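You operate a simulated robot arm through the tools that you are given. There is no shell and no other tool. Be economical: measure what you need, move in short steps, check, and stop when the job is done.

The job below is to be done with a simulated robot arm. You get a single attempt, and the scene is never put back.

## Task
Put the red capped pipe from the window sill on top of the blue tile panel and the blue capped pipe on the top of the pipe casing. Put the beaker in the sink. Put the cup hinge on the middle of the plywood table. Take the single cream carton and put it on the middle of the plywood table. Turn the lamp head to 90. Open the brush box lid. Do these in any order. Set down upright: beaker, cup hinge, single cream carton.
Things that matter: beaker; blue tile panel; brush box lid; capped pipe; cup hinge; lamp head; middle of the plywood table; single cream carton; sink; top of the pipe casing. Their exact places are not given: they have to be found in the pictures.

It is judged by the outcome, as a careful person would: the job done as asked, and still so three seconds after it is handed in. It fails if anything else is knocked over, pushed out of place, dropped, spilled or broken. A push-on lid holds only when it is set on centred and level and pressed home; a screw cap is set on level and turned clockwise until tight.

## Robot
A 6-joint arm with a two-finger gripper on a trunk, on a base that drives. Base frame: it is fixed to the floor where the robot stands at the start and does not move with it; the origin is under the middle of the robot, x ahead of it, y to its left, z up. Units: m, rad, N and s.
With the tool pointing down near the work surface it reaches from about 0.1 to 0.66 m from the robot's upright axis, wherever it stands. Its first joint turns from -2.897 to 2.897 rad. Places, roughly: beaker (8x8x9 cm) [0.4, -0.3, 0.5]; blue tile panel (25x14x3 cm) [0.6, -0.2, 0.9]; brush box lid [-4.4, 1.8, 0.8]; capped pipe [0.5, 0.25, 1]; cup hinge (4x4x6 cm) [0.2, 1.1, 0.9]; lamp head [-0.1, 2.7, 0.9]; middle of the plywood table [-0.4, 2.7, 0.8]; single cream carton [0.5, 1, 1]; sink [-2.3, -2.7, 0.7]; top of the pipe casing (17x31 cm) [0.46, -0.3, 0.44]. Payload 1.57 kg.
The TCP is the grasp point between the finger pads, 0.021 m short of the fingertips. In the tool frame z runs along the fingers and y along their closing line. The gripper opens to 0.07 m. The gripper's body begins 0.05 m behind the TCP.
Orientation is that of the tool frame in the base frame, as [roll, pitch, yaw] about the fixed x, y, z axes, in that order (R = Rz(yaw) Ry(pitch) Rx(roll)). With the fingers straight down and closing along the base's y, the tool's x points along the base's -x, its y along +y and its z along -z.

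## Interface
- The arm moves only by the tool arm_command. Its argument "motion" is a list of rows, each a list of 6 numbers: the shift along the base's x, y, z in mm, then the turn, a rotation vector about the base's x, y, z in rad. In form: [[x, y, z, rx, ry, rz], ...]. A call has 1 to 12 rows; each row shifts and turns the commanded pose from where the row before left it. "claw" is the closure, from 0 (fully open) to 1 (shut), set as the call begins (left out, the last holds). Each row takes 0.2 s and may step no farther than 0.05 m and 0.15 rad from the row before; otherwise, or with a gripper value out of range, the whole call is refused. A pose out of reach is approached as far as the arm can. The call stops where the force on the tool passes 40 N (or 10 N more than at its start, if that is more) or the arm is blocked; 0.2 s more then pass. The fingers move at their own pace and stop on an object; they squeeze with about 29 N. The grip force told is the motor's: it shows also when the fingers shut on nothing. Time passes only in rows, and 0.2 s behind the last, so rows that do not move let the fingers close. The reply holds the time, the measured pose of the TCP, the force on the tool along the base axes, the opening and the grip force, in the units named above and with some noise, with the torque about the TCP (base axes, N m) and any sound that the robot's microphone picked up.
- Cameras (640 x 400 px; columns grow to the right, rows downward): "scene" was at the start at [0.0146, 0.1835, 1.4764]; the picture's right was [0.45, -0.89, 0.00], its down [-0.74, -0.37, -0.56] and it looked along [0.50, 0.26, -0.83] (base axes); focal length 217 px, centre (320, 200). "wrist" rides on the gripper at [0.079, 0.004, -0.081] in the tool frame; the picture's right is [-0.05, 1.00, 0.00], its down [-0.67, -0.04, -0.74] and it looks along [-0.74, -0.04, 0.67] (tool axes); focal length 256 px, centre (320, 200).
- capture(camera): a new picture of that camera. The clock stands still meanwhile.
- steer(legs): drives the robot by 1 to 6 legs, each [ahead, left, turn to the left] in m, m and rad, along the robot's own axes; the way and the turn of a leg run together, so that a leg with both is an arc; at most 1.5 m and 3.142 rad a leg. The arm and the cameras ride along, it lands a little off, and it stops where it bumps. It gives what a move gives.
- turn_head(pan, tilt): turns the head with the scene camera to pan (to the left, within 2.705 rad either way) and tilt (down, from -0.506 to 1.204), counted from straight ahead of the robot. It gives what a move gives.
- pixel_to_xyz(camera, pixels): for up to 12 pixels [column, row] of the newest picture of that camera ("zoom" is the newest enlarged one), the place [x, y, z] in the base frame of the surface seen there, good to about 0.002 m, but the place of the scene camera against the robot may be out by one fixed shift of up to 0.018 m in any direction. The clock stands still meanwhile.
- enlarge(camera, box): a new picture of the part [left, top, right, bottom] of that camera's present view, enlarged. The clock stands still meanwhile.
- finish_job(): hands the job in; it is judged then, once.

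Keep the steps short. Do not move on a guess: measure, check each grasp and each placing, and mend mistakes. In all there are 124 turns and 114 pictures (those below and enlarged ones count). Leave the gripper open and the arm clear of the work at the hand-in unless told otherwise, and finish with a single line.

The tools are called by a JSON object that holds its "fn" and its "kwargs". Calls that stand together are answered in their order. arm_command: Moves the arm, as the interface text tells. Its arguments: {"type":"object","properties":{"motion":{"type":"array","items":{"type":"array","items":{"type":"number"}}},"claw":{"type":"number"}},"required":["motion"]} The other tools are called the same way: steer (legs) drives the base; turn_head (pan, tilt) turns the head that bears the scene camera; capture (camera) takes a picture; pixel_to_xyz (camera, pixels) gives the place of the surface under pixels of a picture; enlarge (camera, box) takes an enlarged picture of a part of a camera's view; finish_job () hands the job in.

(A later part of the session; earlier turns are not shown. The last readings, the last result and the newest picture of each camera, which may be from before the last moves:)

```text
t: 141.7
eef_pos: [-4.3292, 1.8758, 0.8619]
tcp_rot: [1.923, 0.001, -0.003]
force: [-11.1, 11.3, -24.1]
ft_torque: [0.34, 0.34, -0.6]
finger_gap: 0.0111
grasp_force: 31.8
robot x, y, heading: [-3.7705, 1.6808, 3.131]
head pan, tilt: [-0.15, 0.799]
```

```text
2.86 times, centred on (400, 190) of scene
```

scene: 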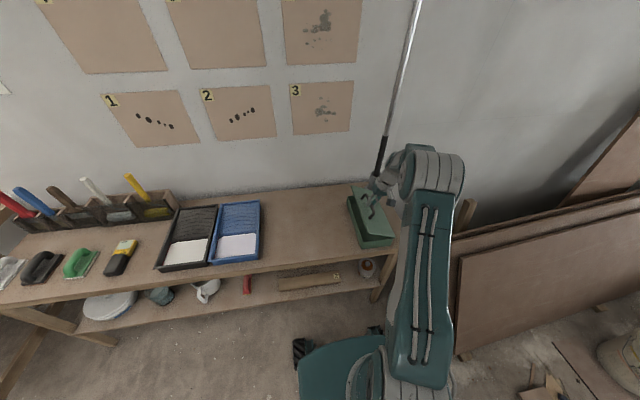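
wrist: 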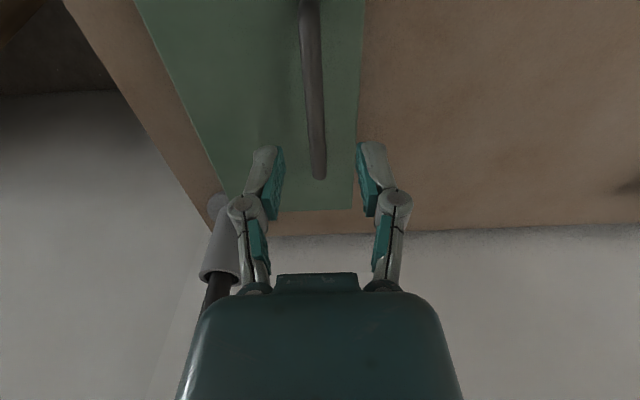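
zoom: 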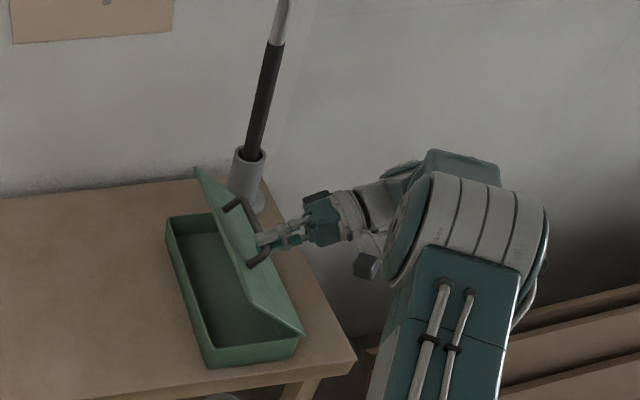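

Lid is about 50° up and held. I'll shift the base 4 cm to the right — that itself pushes the lid along — after a small arc step.

{"fn": "arm_command", "kwargs": {"motion": [[0, 8, 4, 0.03, 0, 0], [0, 8, 3, 0.03, 0, 0]]}}

{"fn": "steer", "kwargs": {"legs": [[0, -0.03, 0]]}}

```text
t: 142.1
eef_pos: [-4.3287, 1.883, 0.8653]
tcp_rot: [1.964, 0.001, -0.008]
force: [-19.8, 9.4, -25.5]
ft_torque: [0.25, 0.41, -0.54]
finger_gap: 0.0112
grasp_force: 32.0
robot x, y, heading: [-3.7727, 1.6832, 3.139]
head pan, tilt: [-0.15, 0.799]
stopped in row 2: the force on the tool passed its limit at 42 N (the readings are from after the stop); the commanded pose is now the measured one
```

```text
t: 143.0
eef_pos: [-4.3276, 1.8972, 0.8696]
tcp_rot: [1.972, 0.0, 0.0]
force: [-7.4, -1.1, 9.1]
ft_torque: [0.05, 0.05, 0.15]
finger_gap: 0.0116
grasp_force: 31.7
robot x, y, heading: [-3.7721, 1.7132, 3.136]
head pan, tilt: [-0.15, 0.799]
```

That worked with low force. I continue: arm arc step, then another 3 cm strafe.

{"fn": "arm_command", "kwargs": {"motion": [[0, 5, 2, -0.04, 0, 0], [0, 6, 1, -0.05, 0, 0]]}}

{"fn": "steer", "kwargs": {"legs": [[0, -0.03, 0]]}}

{"fn": "arm_command", "kwargs": {"motion": [[0, 5, -2, -0.05, 0, 0], [0, 6, -2, -0.05, 0, 0]]}}

{"fn": "enlarge", "kwargs": {"camera": "scene", "box": [320, 120, 480, 260]}}

```text
t: 143.6
eef_pos: [-4.3266, 1.9135, 0.8704]
tcp_rot: [1.877, 0.001, -0.003]
force: [-6.0, 1.9, -1.9]
ft_torque: [0.16, 0.17, -0.19]
finger_gap: 0.0115
grasp_force: 31.7
robot x, y, heading: [-3.7714, 1.7064, 3.139]
head pan, tilt: [-0.15, 0.799]
```

```text
t: 144.4
eef_pos: [-4.3268, 1.927, 0.8723]
tcp_rot: [1.886, -0.003, 0.001]
force: [-5.2, 0.5, -20.7]
ft_torque: [0.35, 0.19, -0.02]
finger_gap: 0.0118
grasp_force: 32.0
robot x, y, heading: [-3.7719, 1.7327, 3.135]
head pan, tilt: [-0.15, 0.799]
```

```text
t: 145.0
eef_pos: [-4.3259, 1.9447, 0.8705]
tcp_rot: [1.777, 0.004, 0.001]
force: [-15.6, 3.6, 9.4]
ft_torque: [-0.05, -0.15, -0.56]
finger_gap: 0.012
grasp_force: 31.9
robot x, y, heading: [-3.7736, 1.7325, 3.134]
head pan, tilt: [-0.15, 0.799]
```

```text
2.86 times, centred on (400, 190) of scene
```

zoom: 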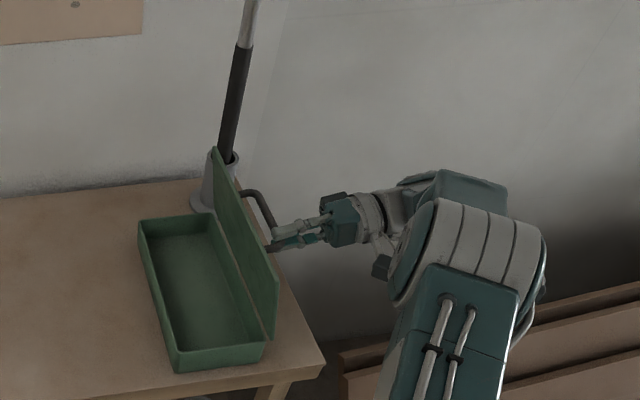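

The lid is nearly vertical. One more strafe and arc step to pass 90°.

{"fn": "steer", "kwargs": {"legs": [[0, -0.03, 0]]}}

{"fn": "arm_command", "kwargs": {"motion": [[0, 5, -5, -0.05, 0, 0], [0, 6, -4, -0.05, 0, 0], [0, 6, -4, -0.05, 0, 0]]}}

{"fn": "enlarge", "kwargs": {"camera": "scene", "box": [320, 120, 480, 260]}}

```text
t: 145.8
eef_pos: [-4.325, 1.9612, 0.8716]
tcp_rot: [1.79, 0.0, 0.005]
force: [-0.3, -0.7, 0.9]
ft_torque: [0.04, -0.03, 0.02]
finger_gap: 0.0
grasp_force: 28.5
robot x, y, heading: [-3.7711, 1.7604, 3.134]
head pan, tilt: [-0.15, 0.799]
```

```text
t: 146.6
eef_pos: [-4.3173, 1.9627, 0.8564]
tcp_rot: [1.641, 0.005, -0.001]
force: [-0.2, 0.0, 0.1]
ft_torque: [-0.03, 0.0, 0.02]
finger_gap: 0.0
grasp_force: 28.6
out of reach, approached as far as the arm can: row 3
robot x, y, heading: [-3.7706, 1.7544, 3.134]
head pan, tilt: [-0.15, 0.799]
```

```text
2.86 times, centred on (400, 190) of scene
```

zoom: 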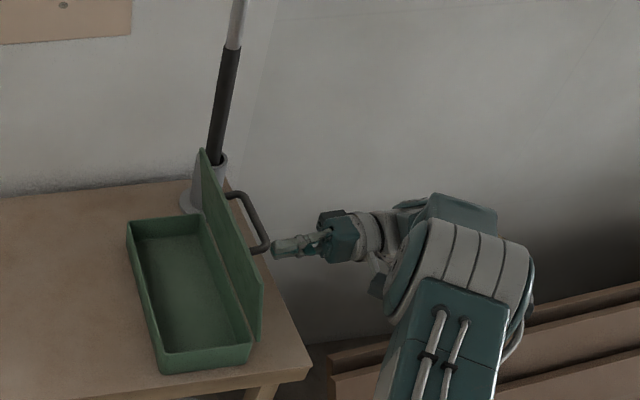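

The bar slipped out but the lid stays up, near vertical. I measure its angle.

{"fn": "pixel_to_xyz", "kwargs": {"camera": "zoom", "pixels": [[225, 200], [248, 260], [235, 280], [255, 320], [215, 230], [205, 160], [265, 245], [205, 215], [250, 345]]}}

{"fn": "arm_command", "kwargs": {"motion": [[5, 5, 20, 0, 0, 0], [5, 0, 40, 0, 0, 0], [0, 0, 45, 0.05, 0, 0], [0, 0, 45, 0.1, 0, 0], [0, 0, 30, 0.15, 0, 0]]}}

{"fn": "enlarge", "kwargs": {"camera": "scene", "box": [300, 120, 460, 260]}}

```text
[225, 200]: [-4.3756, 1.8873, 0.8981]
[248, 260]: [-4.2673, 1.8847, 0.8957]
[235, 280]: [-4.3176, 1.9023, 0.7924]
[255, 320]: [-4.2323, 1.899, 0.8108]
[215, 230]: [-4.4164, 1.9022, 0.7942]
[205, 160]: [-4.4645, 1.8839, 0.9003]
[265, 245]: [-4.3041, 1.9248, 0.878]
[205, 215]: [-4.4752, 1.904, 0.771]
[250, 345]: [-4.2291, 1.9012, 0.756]
```

```text
t: 147.8
eef_pos: [-4.3027, 1.9608, 1.0315]
tcp_rot: [1.933, -0.002, 0.004]
force: [-0.4, -1.2, 0.1]
ft_torque: [-0.02, 0.0, 0.04]
finger_gap: 0.0002
grasp_force: 28.8
out of reach, approached as far as the arm can: row 1, 2
robot x, y, heading: [-3.7695, 1.7571, 3.138]
head pan, tilt: [-0.15, 0.799]
```

```text
2.86 times, centred on (380, 190) of scene
```

zoom: 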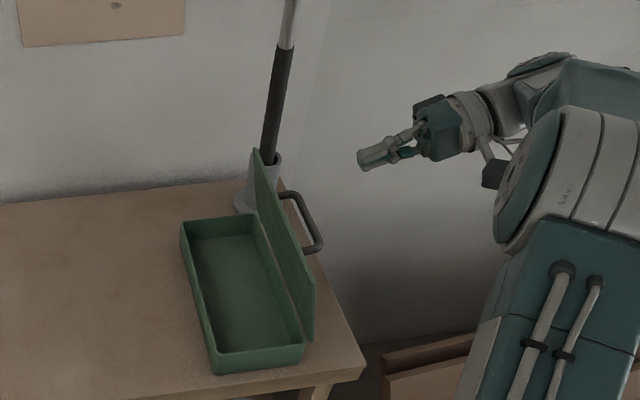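

The lid stands at about 82° by friction. For safety I'll push it past 90° from the inside: bring the tool vertical above the box's left side with fingers shut.

{"fn": "arm_command", "kwargs": {"motion": [[-5, -20, 5, 0.15, 0, 0], [-5, -20, 5, 0.15, 0, 0], [-5, -20, 5, 0.15, 0, 0], [-5, -20, 0, 0.15, 0, 0], [-5, -20, 0, 0.15, 0, 0], [0, -20, 0, 0.15, 0, 0], [0, -20, 0, 0.15, 0, 0], [0, -20, 0, 0.15, 0, 0]]}}

{"fn": "arm_command", "kwargs": {"motion": [[0, 20, -45, 0, 0, 0], [0, 20, -45, 0, 0, 0], [0, 0, -45, 0, 0, 0], [0, 0, -25, 0, 0, 0]]}}

{"fn": "enlarge", "kwargs": {"camera": "scene", "box": [300, 120, 460, 260]}}

```text
t: 149.6
eef_pos: [-4.3268, 1.7982, 1.0462]
tcp_rot: [3.135, -0.005, 0.0]
force: [0.2, 0.0, 0.7]
ft_torque: [0.01, 0.02, 0.03]
finger_gap: 0.0
grasp_force: 28.9
robot x, y, heading: [-3.7704, 1.7573, 3.134]
head pan, tilt: [-0.15, 0.799]
```

```text
t: 150.6
eef_pos: [-4.3269, 1.8414, 0.8869]
tcp_rot: [3.132, -0.006, 0.001]
force: [0.7, -0.6, 0.2]
ft_torque: [0.0, 0.02, 0.0]
finger_gap: 0.0001
grasp_force: 28.7
robot x, y, heading: [-3.7711, 1.7556, 3.133]
head pan, tilt: [-0.15, 0.799]
```

```text
2.86 times, centred on (380, 190) of scene
```

zoom: 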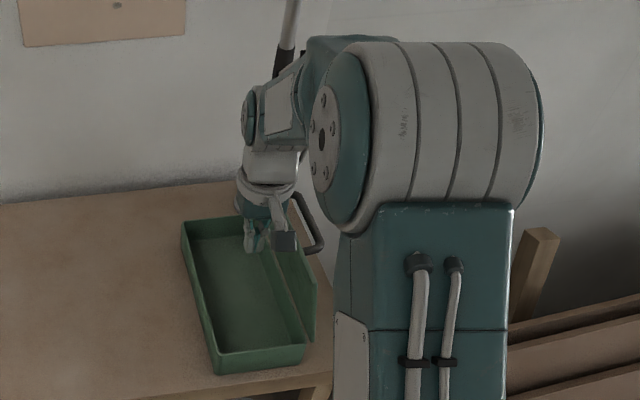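

In place. I push +y in 12 mm steps, watching force.

{"fn": "arm_command", "kwargs": {"motion": [[0, 15, 0, 0, 0, 0], [0, 12, 0, 0, 0, 0], [0, 12, 0, 0, 0, 0], [0, 12, 0, 0, 0, 0], [0, 12, -3, 0, 0, 0], [0, 12, -4, 0, 0, 0], [0, 10, -4, 0, 0, 0]]}}

{"fn": "enlarge", "kwargs": {"camera": "scene", "box": [300, 120, 460, 260]}}

```text
t: 152.2
eef_pos: [-4.3268, 1.9249, 0.8752]
tcp_rot: [3.131, -0.006, 0.003]
force: [0.6, -0.4, 0.1]
ft_torque: [-0.04, 0.01, -0.03]
finger_gap: 0.0001
grasp_force: 28.5
robot x, y, heading: [-3.7711, 1.7578, 3.136]
head pan, tilt: [-0.15, 0.799]
```

```text
2.86 times, centred on (380, 190) of scene
```

zoom: 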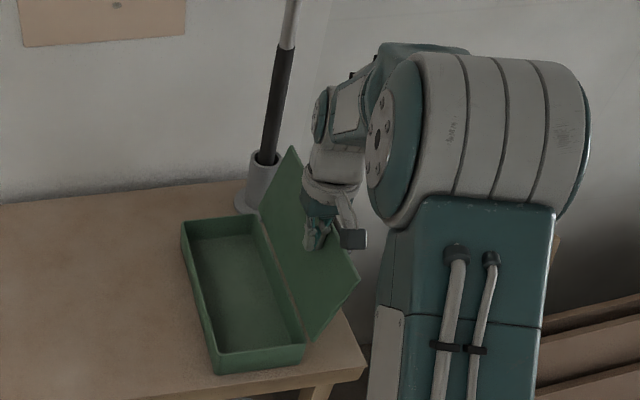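

Lid is well past 90° now. I retreat left and up, back off from the bench, and look north-east for a route.

{"fn": "arm_command", "kwargs": {"motion": [[0, -25, 5, 0, 0, 0], [0, -30, 20, 0, 0, 0], [0, -20, 45, 0, 0, 0], [10, -20, 45, 0, 0, 0], [30, -20, 30, 0, 0, 0], [40, -10, 20, 0, 0, 0], [40, 0, 20, 0, 0, 0], [40, 0, 20, 0, 0, 0]], "claw": 0}}

{"fn": "steer", "kwargs": {"legs": [[-0.2, 0.3, 0]]}}

{"fn": "turn_head", "kwargs": {"pan": -2.6, "tilt": 0.5}}

{"fn": "capture", "kwargs": {"camera": "scene"}}

{"fn": "pixel_to_xyz", "kwargs": {"camera": "scene", "pixels": [[320, 250], [320, 200], [320, 300], [200, 250], [440, 250], [260, 200], [380, 200], [440, 300], [320, 160], [250, 160], [400, 160], [500, 200]]}}

```text
refused: row 4 steps farther than a row can; nothing moved
```

```text
t: 154.5
eef_pos: [-4.1324, 1.6308, 0.8774]
tcp_rot: [3.129, -0.004, -0.002]
force: [0.4, 0.0, 0.0]
ft_torque: [-0.03, 0.03, 0.01]
finger_gap: 0.0001
grasp_force: 29.0
robot x, y, heading: [-3.5779, 1.4581, 3.129]
head pan, tilt: [-0.15, 0.799]
```

```text
t: 156.8
eef_pos: [-4.1325, 1.6287, 0.8766]
tcp_rot: [3.13, -0.005, -0.004]
force: [1.3, -0.3, -0.1]
ft_torque: [-0.01, 0.02, 0.03]
finger_gap: 0.0001
grasp_force: 28.9
robot x, y, heading: [-3.5799, 1.4603, 3.136]
head pan, tilt: [-2.601, 0.499]
```

```text
41 pictures are left
```

scene: 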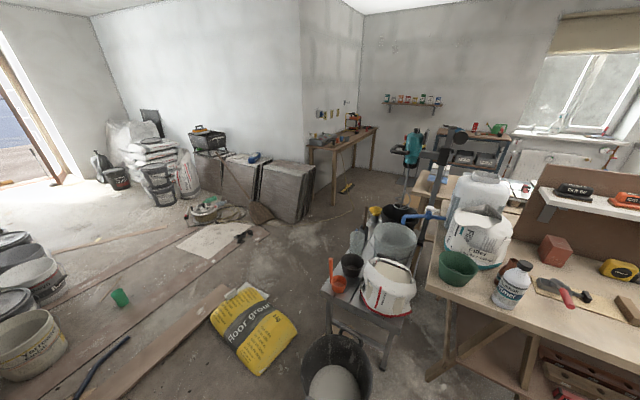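

```text
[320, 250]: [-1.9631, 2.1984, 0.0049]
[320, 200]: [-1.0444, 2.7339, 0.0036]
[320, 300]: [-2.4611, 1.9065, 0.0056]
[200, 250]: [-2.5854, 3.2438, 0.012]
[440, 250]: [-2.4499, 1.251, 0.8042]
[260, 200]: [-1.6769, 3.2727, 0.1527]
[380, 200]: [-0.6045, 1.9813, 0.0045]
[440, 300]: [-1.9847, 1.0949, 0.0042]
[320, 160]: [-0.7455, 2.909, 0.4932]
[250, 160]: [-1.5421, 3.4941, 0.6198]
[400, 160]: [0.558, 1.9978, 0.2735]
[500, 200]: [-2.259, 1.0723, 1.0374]
```

The arm command was refused for a long row, but the base carried the arm clear (no force). The north way is blocked by a grout bag and buckets, so I go back the known south way. First raise and retract the arm.

{"fn": "arm_command", "kwargs": {"motion": [[0, -15, 40, 0, 0, 0], [0, -20, 40, 0, 0, 0], [15, -20, 40, 0, 0, 0], [20, -20, 40, 0, 0, 0], [20, -20, 40, 0, 0, 0], [25, -20, 30, 0, 0, 0], [30, -20, 20, 0, 0, 0]], "claw": 0}}

{"fn": "steer", "kwargs": {"legs": [[0, 0.95, 0], [-0.3, 0.4, 0], [0, 1.0, 0], [0, 0.95, 0], [-1.3, 0, 0]]}}

```text
t: 158.4
eef_pos: [-4.0231, 1.494, 1.1277]
tcp_rot: [3.134, -0.005, -0.003]
force: [-0.4, -0.7, -0.2]
ft_torque: [0.01, -0.03, 0.02]
finger_gap: 0.0701
grasp_force: 0.0
robot x, y, heading: [-3.5752, 1.4567, 3.129]
head pan, tilt: [-2.601, 0.499]
```

```text
t: 181.4
eef_pos: [-2.5497, -1.8662, 1.1274]
tcp_rot: [3.133, -0.006, 0.008]
force: [0.9, 1.1, 0.1]
ft_torque: [0.01, 0.01, 0.03]
finger_gap: 0.0701
grasp_force: 0.0
robot x, y, heading: [-2.1011, -1.8972, 3.141]
head pan, tilt: [-2.601, 0.499]
```

On course. I continue: back along the aisle, up to open floor, turn to face the window side, and strafe toward the bench.

{"fn": "steer", "kwargs": {"legs": [[-1.38, 0, 0], [0, -0.9, 0], [0, 0, -1.57], [0, 0, -1.57], [0, 1.3, 0]]}}

{"fn": "turn_head", "kwargs": {"pan": 0.95, "tilt": 0.65}}

{"fn": "capture", "kwargs": {"camera": "scene"}}

```text
t: 206.4
eef_pos: [-0.2987, 0.2847, 1.1276]
tcp_rot: [3.13, -0.007, 3.141]
force: [0.2, -1.1, 0.3]
ft_torque: [-0.01, -0.01, 0.0]
finger_gap: 0.0701
grasp_force: 0.0
robot x, y, heading: [-0.7418, 0.3214, -0.01]
head pan, tilt: [-2.601, 0.499]
```

```text
t: 209.4
eef_pos: [-0.2989, 0.2859, 1.1277]
tcp_rot: [3.132, -0.006, -3.141]
force: [-0.8, 0.3, 0.7]
ft_torque: [-0.02, 0.02, 0.0]
finger_gap: 0.0698
grasp_force: 0.0
robot x, y, heading: [-0.7431, 0.3207, -0.01]
head pan, tilt: [0.949, 0.649]
```

```text
40 pictures are left
```

scene: 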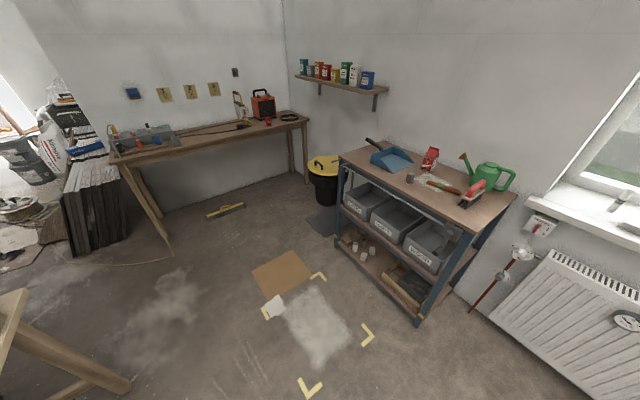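

I see the bench with the red/white carton (431,158), a small dark thing (411,178), and the plywood table at back (110–310,120–160). Enlarge and measure.

{"fn": "enlarge", "kwargs": {"camera": "scene", "box": [350, 130, 520, 220]}}

{"fn": "pixel_to_xyz", "kwargs": {"camera": "zoom", "pixels": [[225, 175], [232, 190], [230, 165], [305, 70], [320, 100], [290, 140], [335, 145], [300, 120], [262, 190], [300, 175], [180, 130], [100, 80]]}}

{"fn": "enlarge", "kwargs": {"camera": "scene", "box": [100, 80, 320, 180]}}

{"fn": "pixel_to_xyz", "kwargs": {"camera": "zoom", "pixels": [[465, 75], [480, 60], [440, 110], [400, 100], [300, 150], [350, 165], [480, 125], [30, 210], [600, 110], [200, 180], [410, 140], [505, 100]]}}

```text
3.76 times, centred on (435, 175) of scene
```

zoom: 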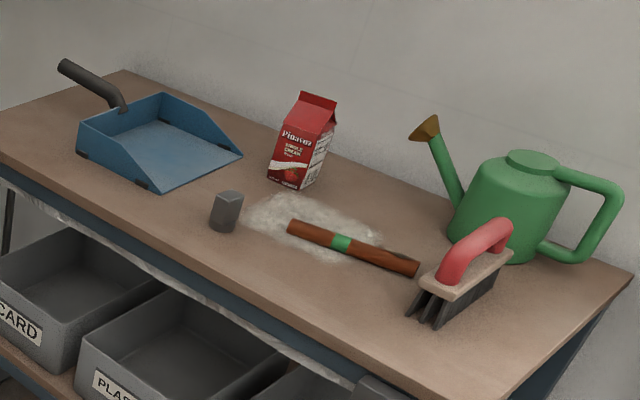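

```text
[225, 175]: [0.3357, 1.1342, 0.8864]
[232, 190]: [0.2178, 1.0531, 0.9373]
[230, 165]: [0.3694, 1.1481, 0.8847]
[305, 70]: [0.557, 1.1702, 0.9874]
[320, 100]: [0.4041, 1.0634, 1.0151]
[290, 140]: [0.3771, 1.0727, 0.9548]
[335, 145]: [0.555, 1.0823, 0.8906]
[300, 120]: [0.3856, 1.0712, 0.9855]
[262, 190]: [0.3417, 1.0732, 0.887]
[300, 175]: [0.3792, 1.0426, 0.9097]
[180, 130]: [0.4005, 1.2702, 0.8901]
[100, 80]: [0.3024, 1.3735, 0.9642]
```

```text
2.91 times, centred on (210, 130) of scene
```

zoom: 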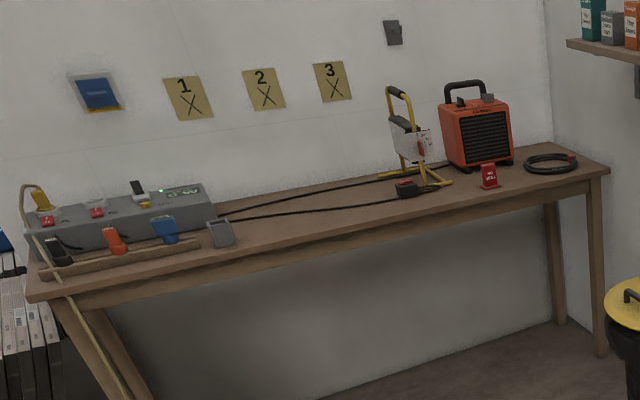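

```text
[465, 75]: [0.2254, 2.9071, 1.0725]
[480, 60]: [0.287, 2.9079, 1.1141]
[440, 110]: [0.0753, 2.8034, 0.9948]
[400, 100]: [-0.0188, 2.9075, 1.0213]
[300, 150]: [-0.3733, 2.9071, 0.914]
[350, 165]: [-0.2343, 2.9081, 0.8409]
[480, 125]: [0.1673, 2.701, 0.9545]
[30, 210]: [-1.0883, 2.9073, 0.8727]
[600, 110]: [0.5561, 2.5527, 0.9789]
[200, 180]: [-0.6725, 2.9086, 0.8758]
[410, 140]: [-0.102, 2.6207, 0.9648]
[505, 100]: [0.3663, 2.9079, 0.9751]
```

Hinge at ~(0.22,1.06), carton at ~(0.39,1.06), lamp head at ~(−0.10,2.62). I check the flat things on the floor before driving over.

{"fn": "capture", "kwargs": {"camera": "scene"}}

{"fn": "pixel_to_xyz", "kwargs": {"camera": "scene", "pixels": [[282, 272], [258, 280], [275, 305], [320, 277], [366, 335], [308, 388], [316, 330], [325, 225], [412, 320], [424, 163], [436, 172], [430, 147]]}}

```text
37 pictures are left
```

scene: 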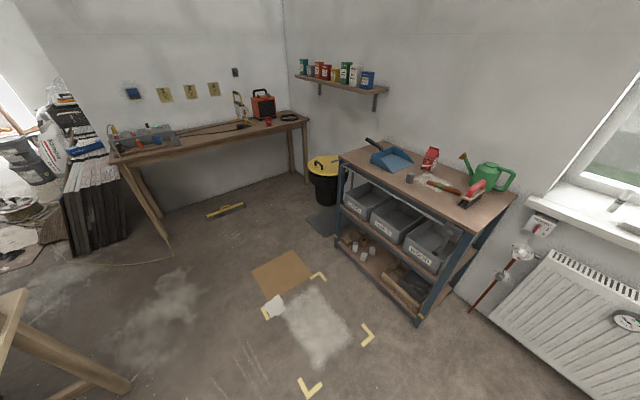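

```text
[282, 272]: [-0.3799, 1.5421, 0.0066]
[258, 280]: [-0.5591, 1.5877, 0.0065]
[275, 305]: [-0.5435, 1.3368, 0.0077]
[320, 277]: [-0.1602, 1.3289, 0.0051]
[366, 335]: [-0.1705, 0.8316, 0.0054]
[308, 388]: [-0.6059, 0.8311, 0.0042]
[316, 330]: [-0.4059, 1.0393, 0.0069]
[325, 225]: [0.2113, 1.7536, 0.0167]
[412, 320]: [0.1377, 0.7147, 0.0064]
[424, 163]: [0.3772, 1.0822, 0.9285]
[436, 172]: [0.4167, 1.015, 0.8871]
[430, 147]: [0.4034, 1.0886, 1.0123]
```

All flat. I drive to about (−0.28, 1.06), with the arm high, and look down with the wrist camera.

{"fn": "steer", "kwargs": {"legs": [[0, 0.74, 0.01], [0.45, 0, 0]]}}

{"fn": "capture", "kwargs": {"camera": "wrist"}}

```text
t: 215.7
eef_pos: [0.1601, 1.0073, 1.1284]
tcp_rot: [3.133, -0.005, -3.128]
force: [0.4, 0.5, 0.3]
ft_torque: [0.0, 0.01, -0.01]
finger_gap: 0.07
grasp_force: 0.0
robot x, y, heading: [-0.2852, 1.0375, 0.003]
head pan, tilt: [0.949, 0.649]
```

```text
36 pictures are left
```

wrist: 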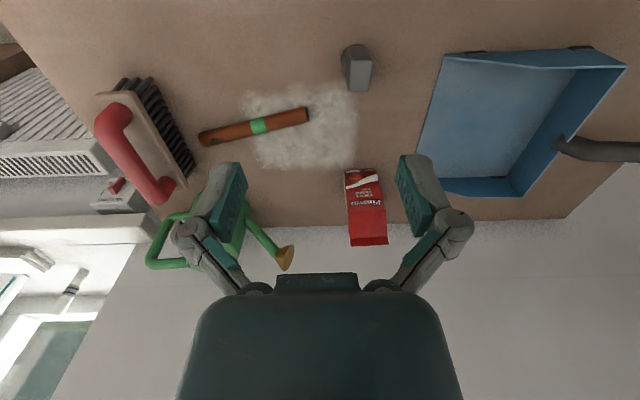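

{"fn": "enlarge", "kwargs": {"camera": "wrist", "box": [290, 30, 430, 260]}}

{"fn": "pixel_to_xyz", "kwargs": {"camera": "wrist", "pixels": [[342, 60], [357, 45], [357, 75], [370, 70], [350, 90], [370, 90], [346, 190], [380, 190], [352, 243], [388, 241], [346, 172], [372, 168]]}}

```text
1.74 times, centred on (360, 145) of wrist
```

zoom: 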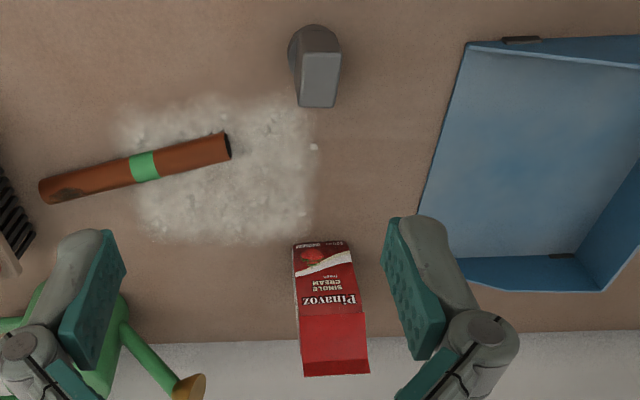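

```text
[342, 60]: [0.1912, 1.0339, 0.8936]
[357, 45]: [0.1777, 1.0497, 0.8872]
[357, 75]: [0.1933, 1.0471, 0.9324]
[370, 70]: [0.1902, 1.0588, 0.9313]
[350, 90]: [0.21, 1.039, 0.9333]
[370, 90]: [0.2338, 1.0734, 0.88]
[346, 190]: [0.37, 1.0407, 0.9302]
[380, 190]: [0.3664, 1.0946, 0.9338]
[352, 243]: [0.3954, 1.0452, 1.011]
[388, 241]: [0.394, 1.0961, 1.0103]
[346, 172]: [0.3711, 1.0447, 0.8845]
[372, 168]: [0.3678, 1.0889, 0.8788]
```

Carton: 52 mm wide, centre ≈ (0.394, 1.070), ridge z 1.011. Hinge ≈ (0.195, 1.050), top 0.933. Carton first: tilt 0.5 rad and go above it.

{"fn": "arm_command", "kwargs": {"motion": [[35, 13, 0, 0, -0.125, 0], [35, 13, 0, 0, -0.125, 0], [35, 13, -10, 0, -0.125, 0], [35, 13, -20, 0, -0.125, 0], [36, 11, -27, 0, 0, 0], [0, 0, 0, 0, 0, 0]]}}

{"fn": "capture", "kwargs": {"camera": "wrist"}}

{"fn": "pixel_to_xyz", "kwargs": {"camera": "wrist", "pixels": [[295, 110], [345, 110], [320, 110], [298, 60], [342, 60], [320, 60]]}}

```text
t: 217.1
eef_pos: [0.3376, 1.0736, 1.0718]
tcp_rot: [3.14, 0.495, -3.127]
force: [0.9, 0.5, -0.4]
ft_torque: [0.0, 0.0, -0.03]
finger_gap: 0.0698
grasp_force: 0.1
robot x, y, heading: [-0.2846, 1.0369, 0.0]
head pan, tilt: [0.949, 0.649]
```

```text
34 pictures are left
```

wrist: 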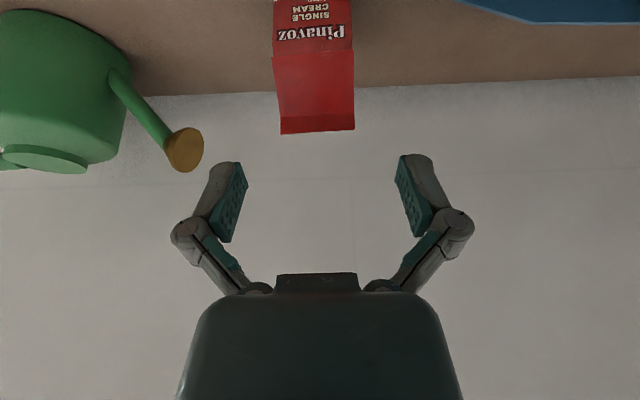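

```text
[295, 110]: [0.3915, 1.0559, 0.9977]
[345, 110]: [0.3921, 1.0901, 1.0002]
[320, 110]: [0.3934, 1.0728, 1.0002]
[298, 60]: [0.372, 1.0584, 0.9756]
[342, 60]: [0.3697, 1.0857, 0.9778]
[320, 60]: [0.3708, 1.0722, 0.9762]
```

Nearly centred. I check the watering-can rose's place, then descend along the tool axis.

{"fn": "pixel_to_xyz", "kwargs": {"camera": "wrist", "pixels": [[185, 150], [200, 150], [150, 110]]}}

{"fn": "arm_command", "kwargs": {"motion": [[14, -2, -26, 0, 0, 0], [14, 0, -26, 0, 0, 0], [14, 0, -26, 0, 0, 0], [12, 0, -20, 0, 0, 0], [2, 0, -7, 0, 0, 0], [0, 0, 0, 0, 0, 0]]}}

{"fn": "capture", "kwargs": {"camera": "wrist"}}

```text
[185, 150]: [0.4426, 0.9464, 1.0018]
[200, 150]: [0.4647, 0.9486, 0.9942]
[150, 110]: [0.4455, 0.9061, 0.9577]
```

```text
t: 218.5
eef_pos: [0.3921, 1.0717, 0.9652]
tcp_rot: [3.139, 0.495, -3.126]
force: [0.0, 0.7, 0.2]
ft_torque: [0.0, 0.02, 0.0]
finger_gap: 0.07
grasp_force: 0.1
robot x, y, heading: [-0.2861, 1.0373, 0.006]
head pan, tilt: [0.949, 0.649]
```

```text
33 pictures are left
```

wrist: 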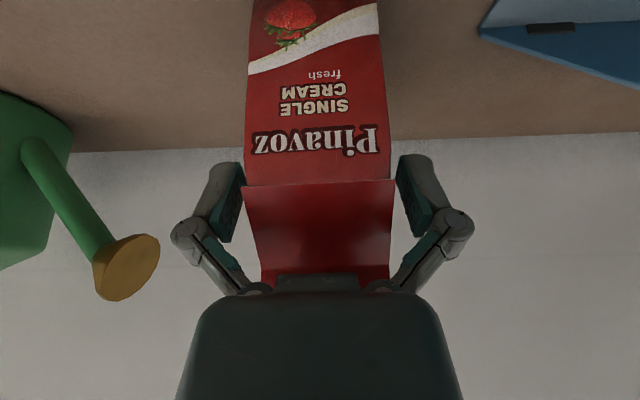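

Fingers straddle the body just below the eaves. I close and lift slightly.

{"fn": "arm_command", "kwargs": {"motion": [[1, 0, -4, 0, 0, 0], [0, 0, 0, 0, 0, 0], [0, 0, 0, 0, 0, 0], [0, 0, 0, 0, 0, 0]], "claw": 1}}

{"fn": "arm_command", "kwargs": {"motion": [[0, 0, 20, 0, 0, 0], [0, 0, 40, 0, 0, 0], [0, 0, 40, 0, 0, 0], [-20, 0, 40, 0, 0, 0], [-30, 0, 35, 0, 0, 0], [-40, 0, 0, 0, 0, 0], [-45, 0, 0, 0, 0, 0], [-40, -10, 0, 0, 0, 0]]}}

{"fn": "capture", "kwargs": {"camera": "wrist"}}

```text
t: 219.5
eef_pos: [0.3935, 1.0704, 0.9623]
tcp_rot: [3.139, 0.497, -3.125]
force: [5.3, 1.3, 18.2]
ft_torque: [-0.06, -0.23, 0.17]
finger_gap: 0.0566
grasp_force: 29.0
robot x, y, heading: [-0.2878, 1.0396, 0.006]
head pan, tilt: [0.949, 0.649]
```

```text
t: 221.3
eef_pos: [0.2198, 1.0594, 1.1359]
tcp_rot: [3.139, 0.493, -3.127]
force: [0.2, -0.1, -3.3]
ft_torque: [0.01, 0.02, -0.01]
finger_gap: 0.0567
grasp_force: 29.6
robot x, y, heading: [-0.2867, 1.0394, 0.007]
head pan, tilt: [0.949, 0.649]
```

```text
32 pictures are left
```

wrist: 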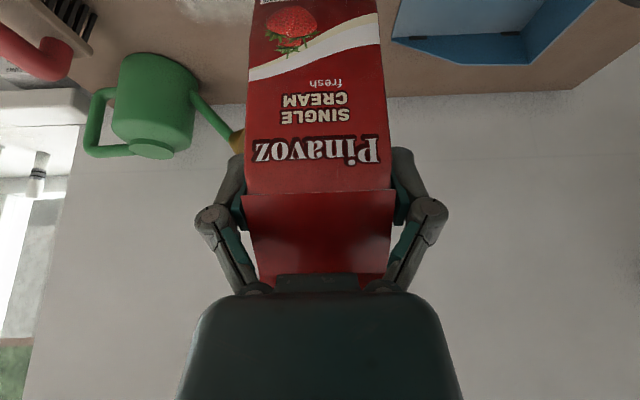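

Held upright. I back off, turn left to face the plywood table, move closer and look.

{"fn": "steer", "kwargs": {"legs": [[-0.2, 0, 0], [0, 0, 1.565], [0.45, 0, 0]]}}

{"fn": "turn_head", "kwargs": {"pan": 0.0, "tilt": 0.65}}

{"fn": "capture", "kwargs": {"camera": "scene"}}

```text
t: 229.1
eef_pos: [-0.523, 2.0154, 1.1365]
tcp_rot: [3.138, 0.493, -1.54]
force: [0.1, 0.6, -3.2]
ft_torque: [-0.01, 0.0, -0.01]
finger_gap: 0.0568
grasp_force: 28.8
robot x, y, heading: [-0.4894, 1.5109, 1.593]
head pan, tilt: [0.949, 0.649]
```

```text
t: 230.3
eef_pos: [-0.5222, 2.0154, 1.1364]
tcp_rot: [3.139, 0.493, -1.542]
force: [-0.4, -0.5, -2.8]
ft_torque: [-0.03, 0.02, -0.01]
finger_gap: 0.0567
grasp_force: 28.9
robot x, y, heading: [-0.49, 1.5078, 1.585]
head pan, tilt: [0.0, 0.649]
```

```text
31 pictures are left
```

scene: 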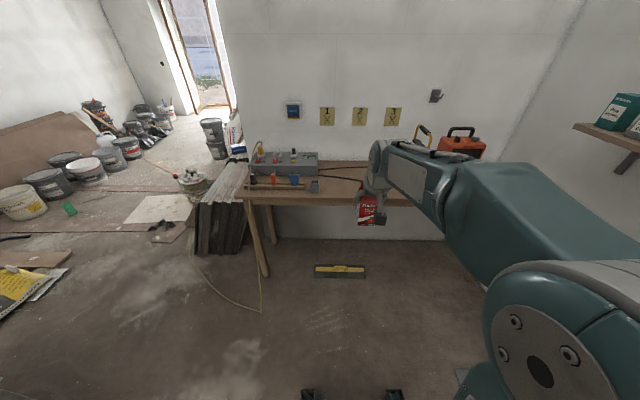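

A yellow level lies on the floor at (340,271). I measure it, the table edge and the cables.

{"fn": "pixel_to_xyz", "kwargs": {"camera": "scene", "pixels": [[315, 272], [365, 272], [340, 278], [340, 265], [250, 200], [340, 203], [345, 190], [350, 178], [335, 185], [315, 187], [330, 168], [250, 178]]}}

{"fn": "enlarge", "kwargs": {"camera": "scene", "box": [230, 110, 500, 290]}}

```text
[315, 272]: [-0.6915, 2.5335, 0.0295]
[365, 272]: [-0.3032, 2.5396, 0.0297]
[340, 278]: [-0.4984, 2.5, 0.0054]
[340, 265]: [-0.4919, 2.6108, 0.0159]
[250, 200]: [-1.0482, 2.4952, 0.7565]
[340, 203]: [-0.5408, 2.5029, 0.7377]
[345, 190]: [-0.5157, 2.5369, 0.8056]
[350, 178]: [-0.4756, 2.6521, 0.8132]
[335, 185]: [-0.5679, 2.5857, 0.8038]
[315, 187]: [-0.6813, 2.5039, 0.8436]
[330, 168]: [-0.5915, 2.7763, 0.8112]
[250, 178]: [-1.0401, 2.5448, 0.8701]
```

```text
2.22 times, centred on (365, 200) of scene
```

zoom: 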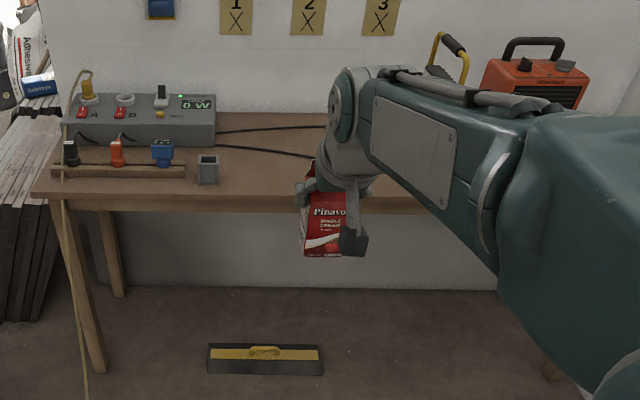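

Table front edge y≈2.50, top z≈0.805; the brush head on the floor is under the table. I drive forward 0.42 m, and look at the table middle.

{"fn": "steer", "kwargs": {"legs": [[0.42, -0.1, -0.02]]}}

{"fn": "turn_head", "kwargs": {"pan": 0.1, "tilt": 0.8}}

{"fn": "capture", "kwargs": {"camera": "scene"}}

{"fn": "enlarge", "kwargs": {"camera": "scene", "box": [230, 90, 510, 270]}}

```text
t: 232.9
eef_pos: [-0.4171, 2.4261, 1.1367]
tcp_rot: [3.141, 0.494, -1.56]
force: [-0.9, -0.5, -3.6]
ft_torque: [-0.01, -0.01, -0.01]
finger_gap: 0.0567
grasp_force: 28.6
robot x, y, heading: [-0.4006, 1.92, 1.569]
head pan, tilt: [0.0, 0.649]
```

```text
t: 233.6
eef_pos: [-0.4169, 2.4262, 1.1356]
tcp_rot: [3.14, 0.493, -1.558]
force: [-0.1, 0.0, -3.5]
ft_torque: [0.0, -0.03, 0.0]
finger_gap: 0.0564
grasp_force: 29.1
robot x, y, heading: [-0.3963, 1.919, 1.571]
head pan, tilt: [0.099, 0.799]
```

```text
29 pictures are left
```

scene: 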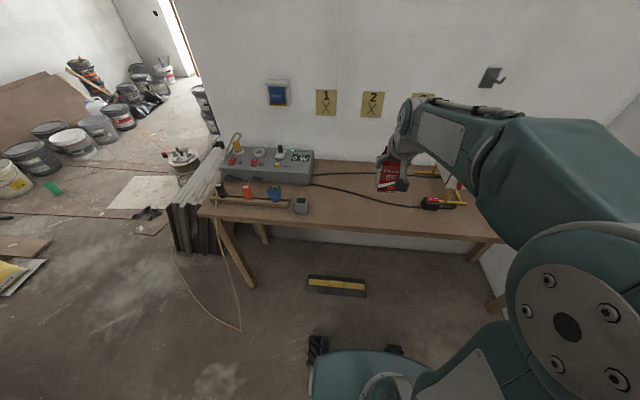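

```text
2.22 times, centred on (370, 180) of scene
```

zoom: 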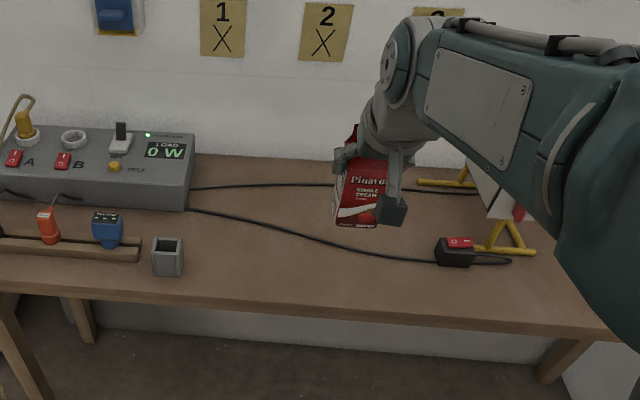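

I measure both cables' paths in this zoom to find clear spots around (−0.4, 2.7).

{"fn": "pixel_to_xyz", "kwargs": {"camera": "zoom", "pixels": [[210, 211], [260, 222], [300, 235], [340, 247], [380, 256], [420, 260], [230, 189], [300, 185], [330, 184], [440, 187], [168, 240], [455, 250]]}}

```text
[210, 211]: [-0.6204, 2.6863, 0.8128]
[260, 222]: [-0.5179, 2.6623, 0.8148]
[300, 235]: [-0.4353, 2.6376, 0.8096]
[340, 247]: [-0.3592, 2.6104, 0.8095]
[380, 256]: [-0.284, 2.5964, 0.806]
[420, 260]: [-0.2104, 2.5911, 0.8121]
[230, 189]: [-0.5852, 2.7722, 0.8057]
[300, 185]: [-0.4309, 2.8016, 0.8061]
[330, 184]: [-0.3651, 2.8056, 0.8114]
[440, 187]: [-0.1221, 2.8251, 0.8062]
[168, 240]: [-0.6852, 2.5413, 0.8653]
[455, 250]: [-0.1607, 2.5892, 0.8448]
```

Between the cables there is a clear band y 2.64–2.79. Carton goes to (−0.35, 2.71), hinge later to (−0.44, 2.715). I drive 0.1 m nearer and move over.

{"fn": "steer", "kwargs": {"legs": [[0.1, 0, 0]]}}

{"fn": "arm_command", "kwargs": {"motion": [[16, 35, 0, 0, 0, 0], [16, 40, 0, 0, 0, 0], [16, 40, -20, 0, 0, 0], [16, 35, -30, 0, 0, 0], [0, 30, -35, 0, 0, 0], [0, 0, -45, 0, 0, 0], [0, 0, -45, 0, 0, 0], [0, 0, -40, 0, 0, 0]]}}

{"fn": "capture", "kwargs": {"camera": "wrist"}}

```text
t: 234.8
eef_pos: [-0.4164, 2.5261, 1.1353]
tcp_rot: [3.139, 0.495, -1.56]
force: [0.1, -0.7, -3.9]
ft_torque: [-0.02, 0.0, 0.02]
finger_gap: 0.0568
grasp_force: 29.2
robot x, y, heading: [-0.3975, 2.0204, 1.576]
head pan, tilt: [0.099, 0.799]
```

```text
t: 236.6
eef_pos: [-0.3503, 2.7068, 0.9208]
tcp_rot: [3.142, 0.495, -1.561]
force: [-0.3, 0.1, -3.8]
ft_torque: [-0.03, -0.02, -0.04]
finger_gap: 0.0566
grasp_force: 29.0
robot x, y, heading: [-0.3956, 2.0222, 1.566]
head pan, tilt: [0.099, 0.799]
```

```text
27 pictures are left
```

wrist: 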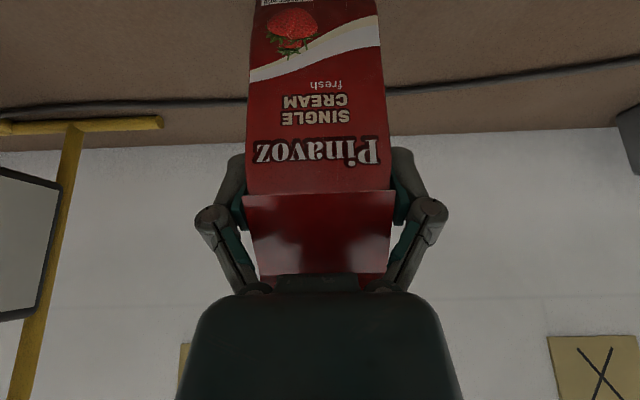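

Above the clear band (back cable behind, at row ~95). I lower to contact, about 38 mm.

{"fn": "arm_command", "kwargs": {"motion": [[0, 0, -20, 0, 0, 0], [0, 0, -10, 0, 0, 0], [0, 0, -4, 0, 0, 0], [0, 0, -3, 0, 0, 0]]}}

```text
t: 237.6
eef_pos: [-0.3523, 2.7063, 0.8828]
tcp_rot: [3.141, 0.495, -1.56]
force: [-0.3, 0.0, -3.1]
ft_torque: [-0.04, -0.01, -0.02]
finger_gap: 0.0564
grasp_force: 29.3
robot x, y, heading: [-0.3982, 2.0237, 1.576]
head pan, tilt: [0.099, 0.799]
```

No contact yet (weight still −3 N). I creep lower.

{"fn": "arm_command", "kwargs": {"motion": [[0, 0, -2, 0, 0, 0], [0, 0, -2, 0, 0, 0]]}}

```text
t: 238.2
eef_pos: [-0.3533, 2.7078, 0.8816]
tcp_rot: [3.14, 0.5, -1.559]
force: [-2.0, -4.2, 13.4]
ft_torque: [-0.52, -0.01, 0.04]
finger_gap: 0.0566
grasp_force: 28.9
robot x, y, heading: [-0.3942, 2.0194, 1.571]
head pan, tilt: [0.099, 0.799]
```

Contact (13 N). I open and withdraw along the tool axis, then view.

{"fn": "arm_command", "kwargs": {"motion": [[0, 0, 2, 0, 0, 0], [0, 0, 0, 0, 0, 0], [0, 0, 0, 0, 0, 0]], "claw": 0}}

{"fn": "arm_command", "kwargs": {"motion": [[0, -10, 20, 0, 0, 0], [0, -20, 37, 0, 0, 0], [0, -20, 40, 0, 0, 0], [0, -20, 42, 0, 0, 0], [-10, -35, 30, 0, 0, 0], [-10, -40, 25, 0, 0, 0]]}}

{"fn": "capture", "kwargs": {"camera": "wrist"}}

{"fn": "turn_head", "kwargs": {"pan": -0.35, "tilt": 0.75}}

{"fn": "capture", "kwargs": {"camera": "scene"}}

```text
t: 239.0
eef_pos: [-0.3522, 2.7064, 0.8806]
tcp_rot: [3.14, 0.494, -1.561]
force: [0.0, 0.5, 0.8]
ft_torque: [0.02, 0.01, 0.01]
finger_gap: 0.0701
grasp_force: 0.0
robot x, y, heading: [-0.3951, 2.0193, 1.572]
head pan, tilt: [0.099, 0.799]
```

```text
t: 240.4
eef_pos: [-0.373, 2.5594, 1.0743]
tcp_rot: [3.139, 0.493, -1.56]
force: [0.4, 0.7, 0.1]
ft_torque: [0.02, 0.03, 0.01]
finger_gap: 0.07
grasp_force: 0.1
robot x, y, heading: [-0.3929, 2.0236, 1.57]
head pan, tilt: [0.099, 0.799]
```

```text
26 pictures are left
```

wrist: 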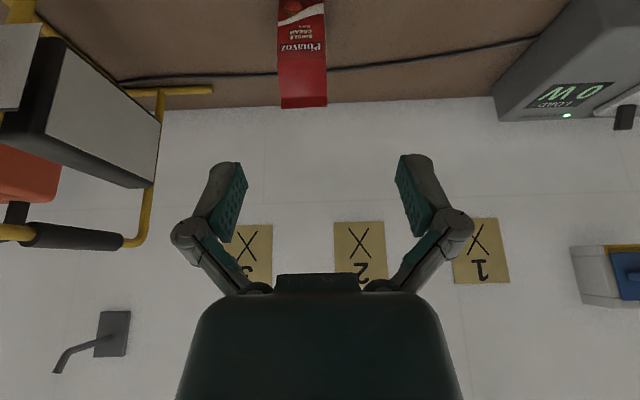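

```text
t: 241.3
eef_pos: [-0.3722, 2.5603, 1.075]
tcp_rot: [3.14, 0.494, -1.56]
force: [-0.2, 0.2, 0.8]
ft_torque: [-0.03, 0.03, 0.0]
finger_gap: 0.07
grasp_force: 0.0
robot x, y, heading: [-0.3932, 2.0191, 1.573]
head pan, tilt: [-0.351, 0.75]
```

```text
25 pictures are left
```

scene: 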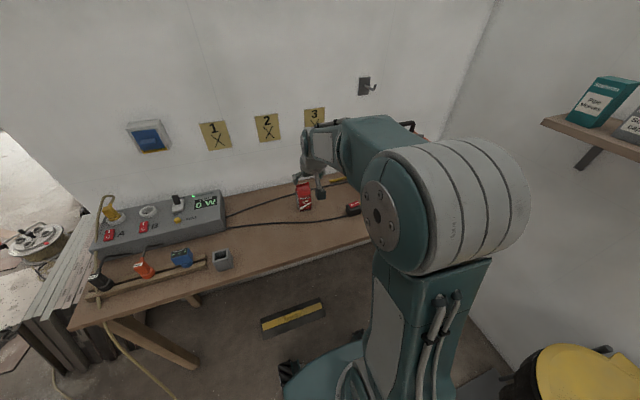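

Carton stands on the table. Now the lamp, hidden behind the arm: I move the arm left and look.

{"fn": "arm_command", "kwargs": {"motion": [[-40, -20, 10, 0, 0, 0], [-40, -20, 10, 0, 0, 0], [-40, -20, 10, 0, 0, 0], [-40, 0, 0, 0, 0, 0], [-40, 0, 0, 0, 0, 0], [-40, 0, 0, 0, 0, 0], [-40, 0, 0, 0, 0, 0]]}}

{"fn": "enlarge", "kwargs": {"camera": "scene", "box": [280, 100, 480, 250]}}

```text
t: 242.9
eef_pos: [-0.6544, 2.5038, 1.1068]
tcp_rot: [-3.141, 0.494, -1.561]
force: [-0.6, 0.1, -0.1]
ft_torque: [0.01, -0.03, 0.01]
finger_gap: 0.0698
grasp_force: 0.0
robot x, y, heading: [-0.3974, 2.0168, 1.572]
head pan, tilt: [-0.351, 0.75]
```

```text
2.67 times, centred on (380, 175) of scene
```

zoom: 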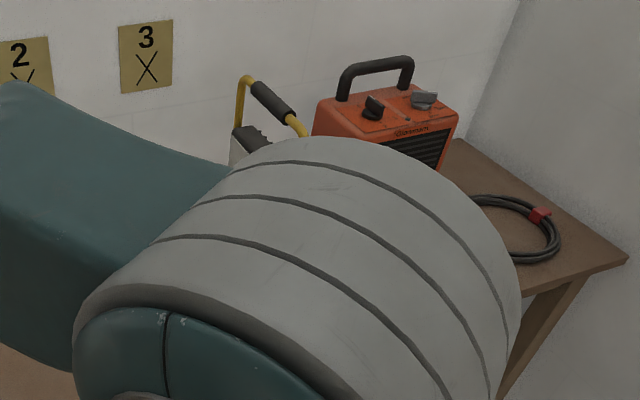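

The elbow hides it; I use the wrist camera instead, moving the hand in front of the lamp.

{"fn": "arm_command", "kwargs": {"motion": [[45, -15, 0, 0, 0, 0], [45, -15, 0, 0, 0, 0], [45, -15, 0, 0, 0, 0], [45, -15, 0, 0, 0, 0], [45, -15, 0, 0, 0, 0], [45, 0, 0, 0, 0, 0], [45, 0, 0, 0, 0, 0], [45, 0, 0, 0, 0, 0], [45, 0, 0, 0, 0, 0], [45, 0, 0, 0, 0, 0], [45, 0, 0, 0, 0, 0], [45, 0, 0, 0, 0, 0]]}}

{"fn": "capture", "kwargs": {"camera": "wrist"}}

```text
t: 245.5
eef_pos: [-0.1103, 2.4295, 1.1052]
tcp_rot: [3.139, 0.495, -1.561]
force: [-0.7, -0.9, 0.5]
ft_torque: [0.0, 0.04, -0.02]
finger_gap: 0.0701
grasp_force: 0.1
robot x, y, heading: [-0.3979, 2.0195, 1.57]
head pan, tilt: [-0.351, 0.75]
```

```text
23 pictures are left
```

wrist: 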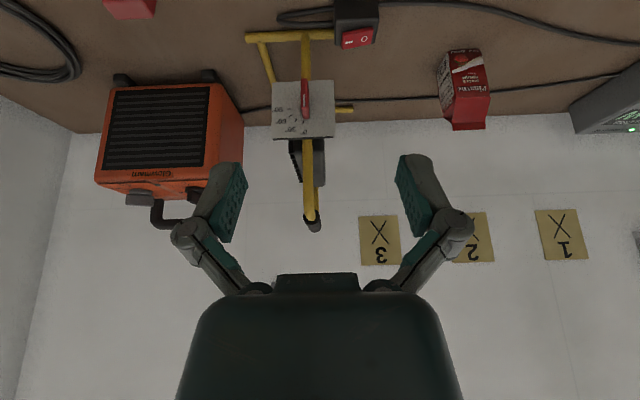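

There's a scale plate with marks and a red pointer at (305,105). I enlarge it.

{"fn": "enlarge", "kwargs": {"camera": "wrist", "box": [235, 20, 375, 240]}}

{"fn": "enlarge", "kwargs": {"camera": "wrist", "box": [265, 70, 345, 145]}}

```text
1.82 times, centred on (305, 130) of wrist
```

zoom: 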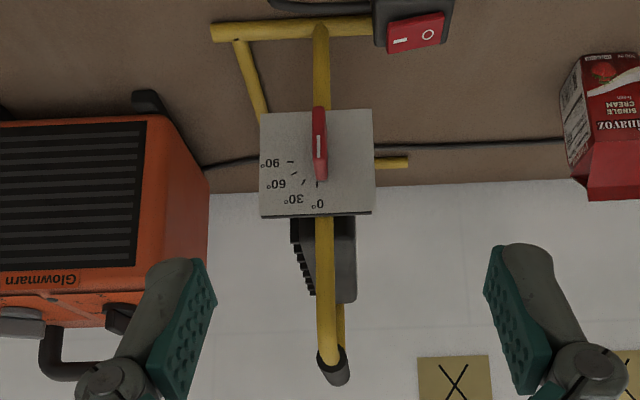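

```text
5.33 times, centred on (305, 108) of wrist
```

zoom: 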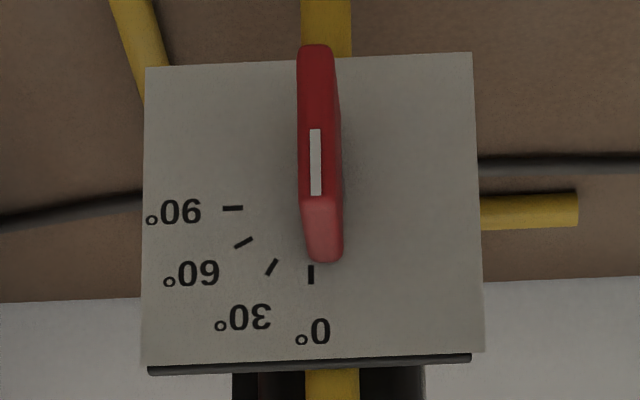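

It's a front-facing rotary knob on a plate: 0° at the top, 90° to the right (+x). I must turn it clockwise 90° seen from the front. I measure knob and plate.

{"fn": "pixel_to_xyz", "kwargs": {"camera": "zoom", "pixels": [[316, 60], [316, 100], [316, 160], [322, 230], [322, 255], [311, 275], [233, 208], [200, 90], [420, 90], [420, 330], [310, 345], [335, 180]]}}

```text
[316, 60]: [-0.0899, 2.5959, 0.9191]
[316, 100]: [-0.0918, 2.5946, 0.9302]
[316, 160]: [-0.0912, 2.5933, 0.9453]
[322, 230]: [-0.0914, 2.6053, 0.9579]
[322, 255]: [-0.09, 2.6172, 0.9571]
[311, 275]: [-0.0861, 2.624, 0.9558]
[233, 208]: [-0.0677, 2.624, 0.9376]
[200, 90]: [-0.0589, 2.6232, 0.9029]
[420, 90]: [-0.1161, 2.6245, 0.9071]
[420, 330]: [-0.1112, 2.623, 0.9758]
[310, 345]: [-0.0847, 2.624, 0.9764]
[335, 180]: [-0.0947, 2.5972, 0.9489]
```

Knob centre (−0.090, 0.9375), face y≈2.594, plate y≈2.624. I bring the tool horizontal in front of it, fingers half open.

{"fn": "arm_command", "kwargs": {"motion": [[3, 2, -21, 0.1345, 0, 0], [3, 2, -21, 0.1345, 0, 0], [3, 2, -21, 0.1345, 0, 0], [3, 2, -21, 0.1345, 0, 0], [3, 2, -21, 0.1345, 0, 0], [3, 2, -21, 0.1345, 0, 0], [2, 3, -21, 0.1345, 0, 0], [0, 5, -20.5, 0.1345, 0, 0], [0, 25, 0, 0, 0, -0.01]], "claw": 0.5}}

{"fn": "capture", "kwargs": {"camera": "wrist"}}

```text
t: 247.5
eef_pos: [-0.0921, 2.472, 0.941]
tcp_rot: [-1.399, 1.563, 0.17]
force: [-0.4, 0.3, -0.5]
ft_torque: [0.0, -0.02, 0.02]
finger_gap: 0.0349
grasp_force: 0.0
robot x, y, heading: [-0.3996, 2.023, 1.574]
head pan, tilt: [-0.351, 0.75]
```

```text
20 pictures are left
```

wrist: 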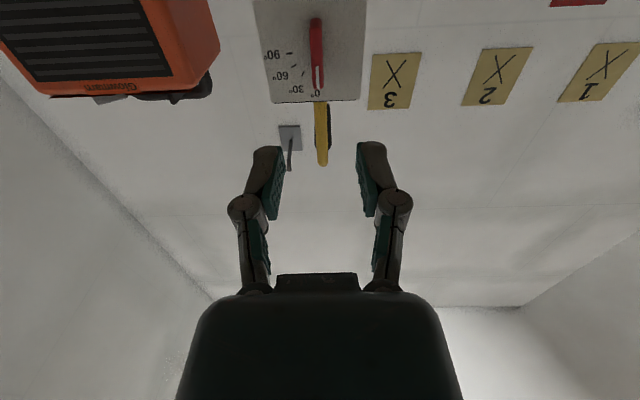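

Aligned (knob at column 316). I advance 122 mm with small corrections.

{"fn": "arm_command", "kwargs": {"motion": [[1, 35, -1, 0, 0, 0], [0, 35, -1, 0, 0, 0], [0, 30, -1, 0, 0, 0], [0, 20, 0, 0, 0, 0], [0, 2, 0, 0, 0, 0], [0, 0, 0, 0, 0, 0]]}}

{"fn": "capture", "kwargs": {"camera": "wrist"}}

```text
t: 248.9
eef_pos: [-0.087, 2.5979, 0.9348]
tcp_rot: [-1.61, 1.562, -0.041]
force: [0.3, 1.0, -0.7]
ft_torque: [0.0, 0.02, 0.01]
finger_gap: 0.035
grasp_force: 0.1
robot x, y, heading: [-0.395, 2.0211, 1.573]
head pan, tilt: [-0.351, 0.75]
```

```text
19 pictures are left
```

wrist: 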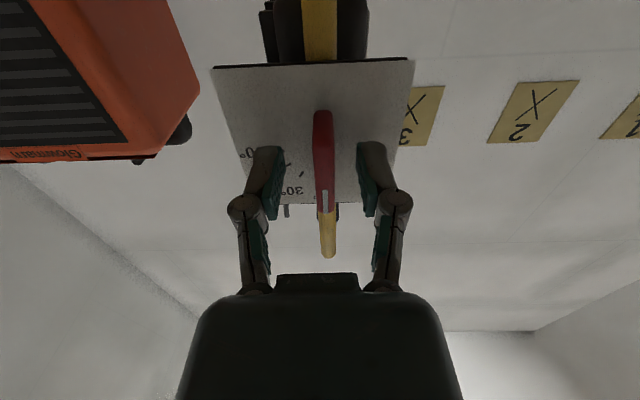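

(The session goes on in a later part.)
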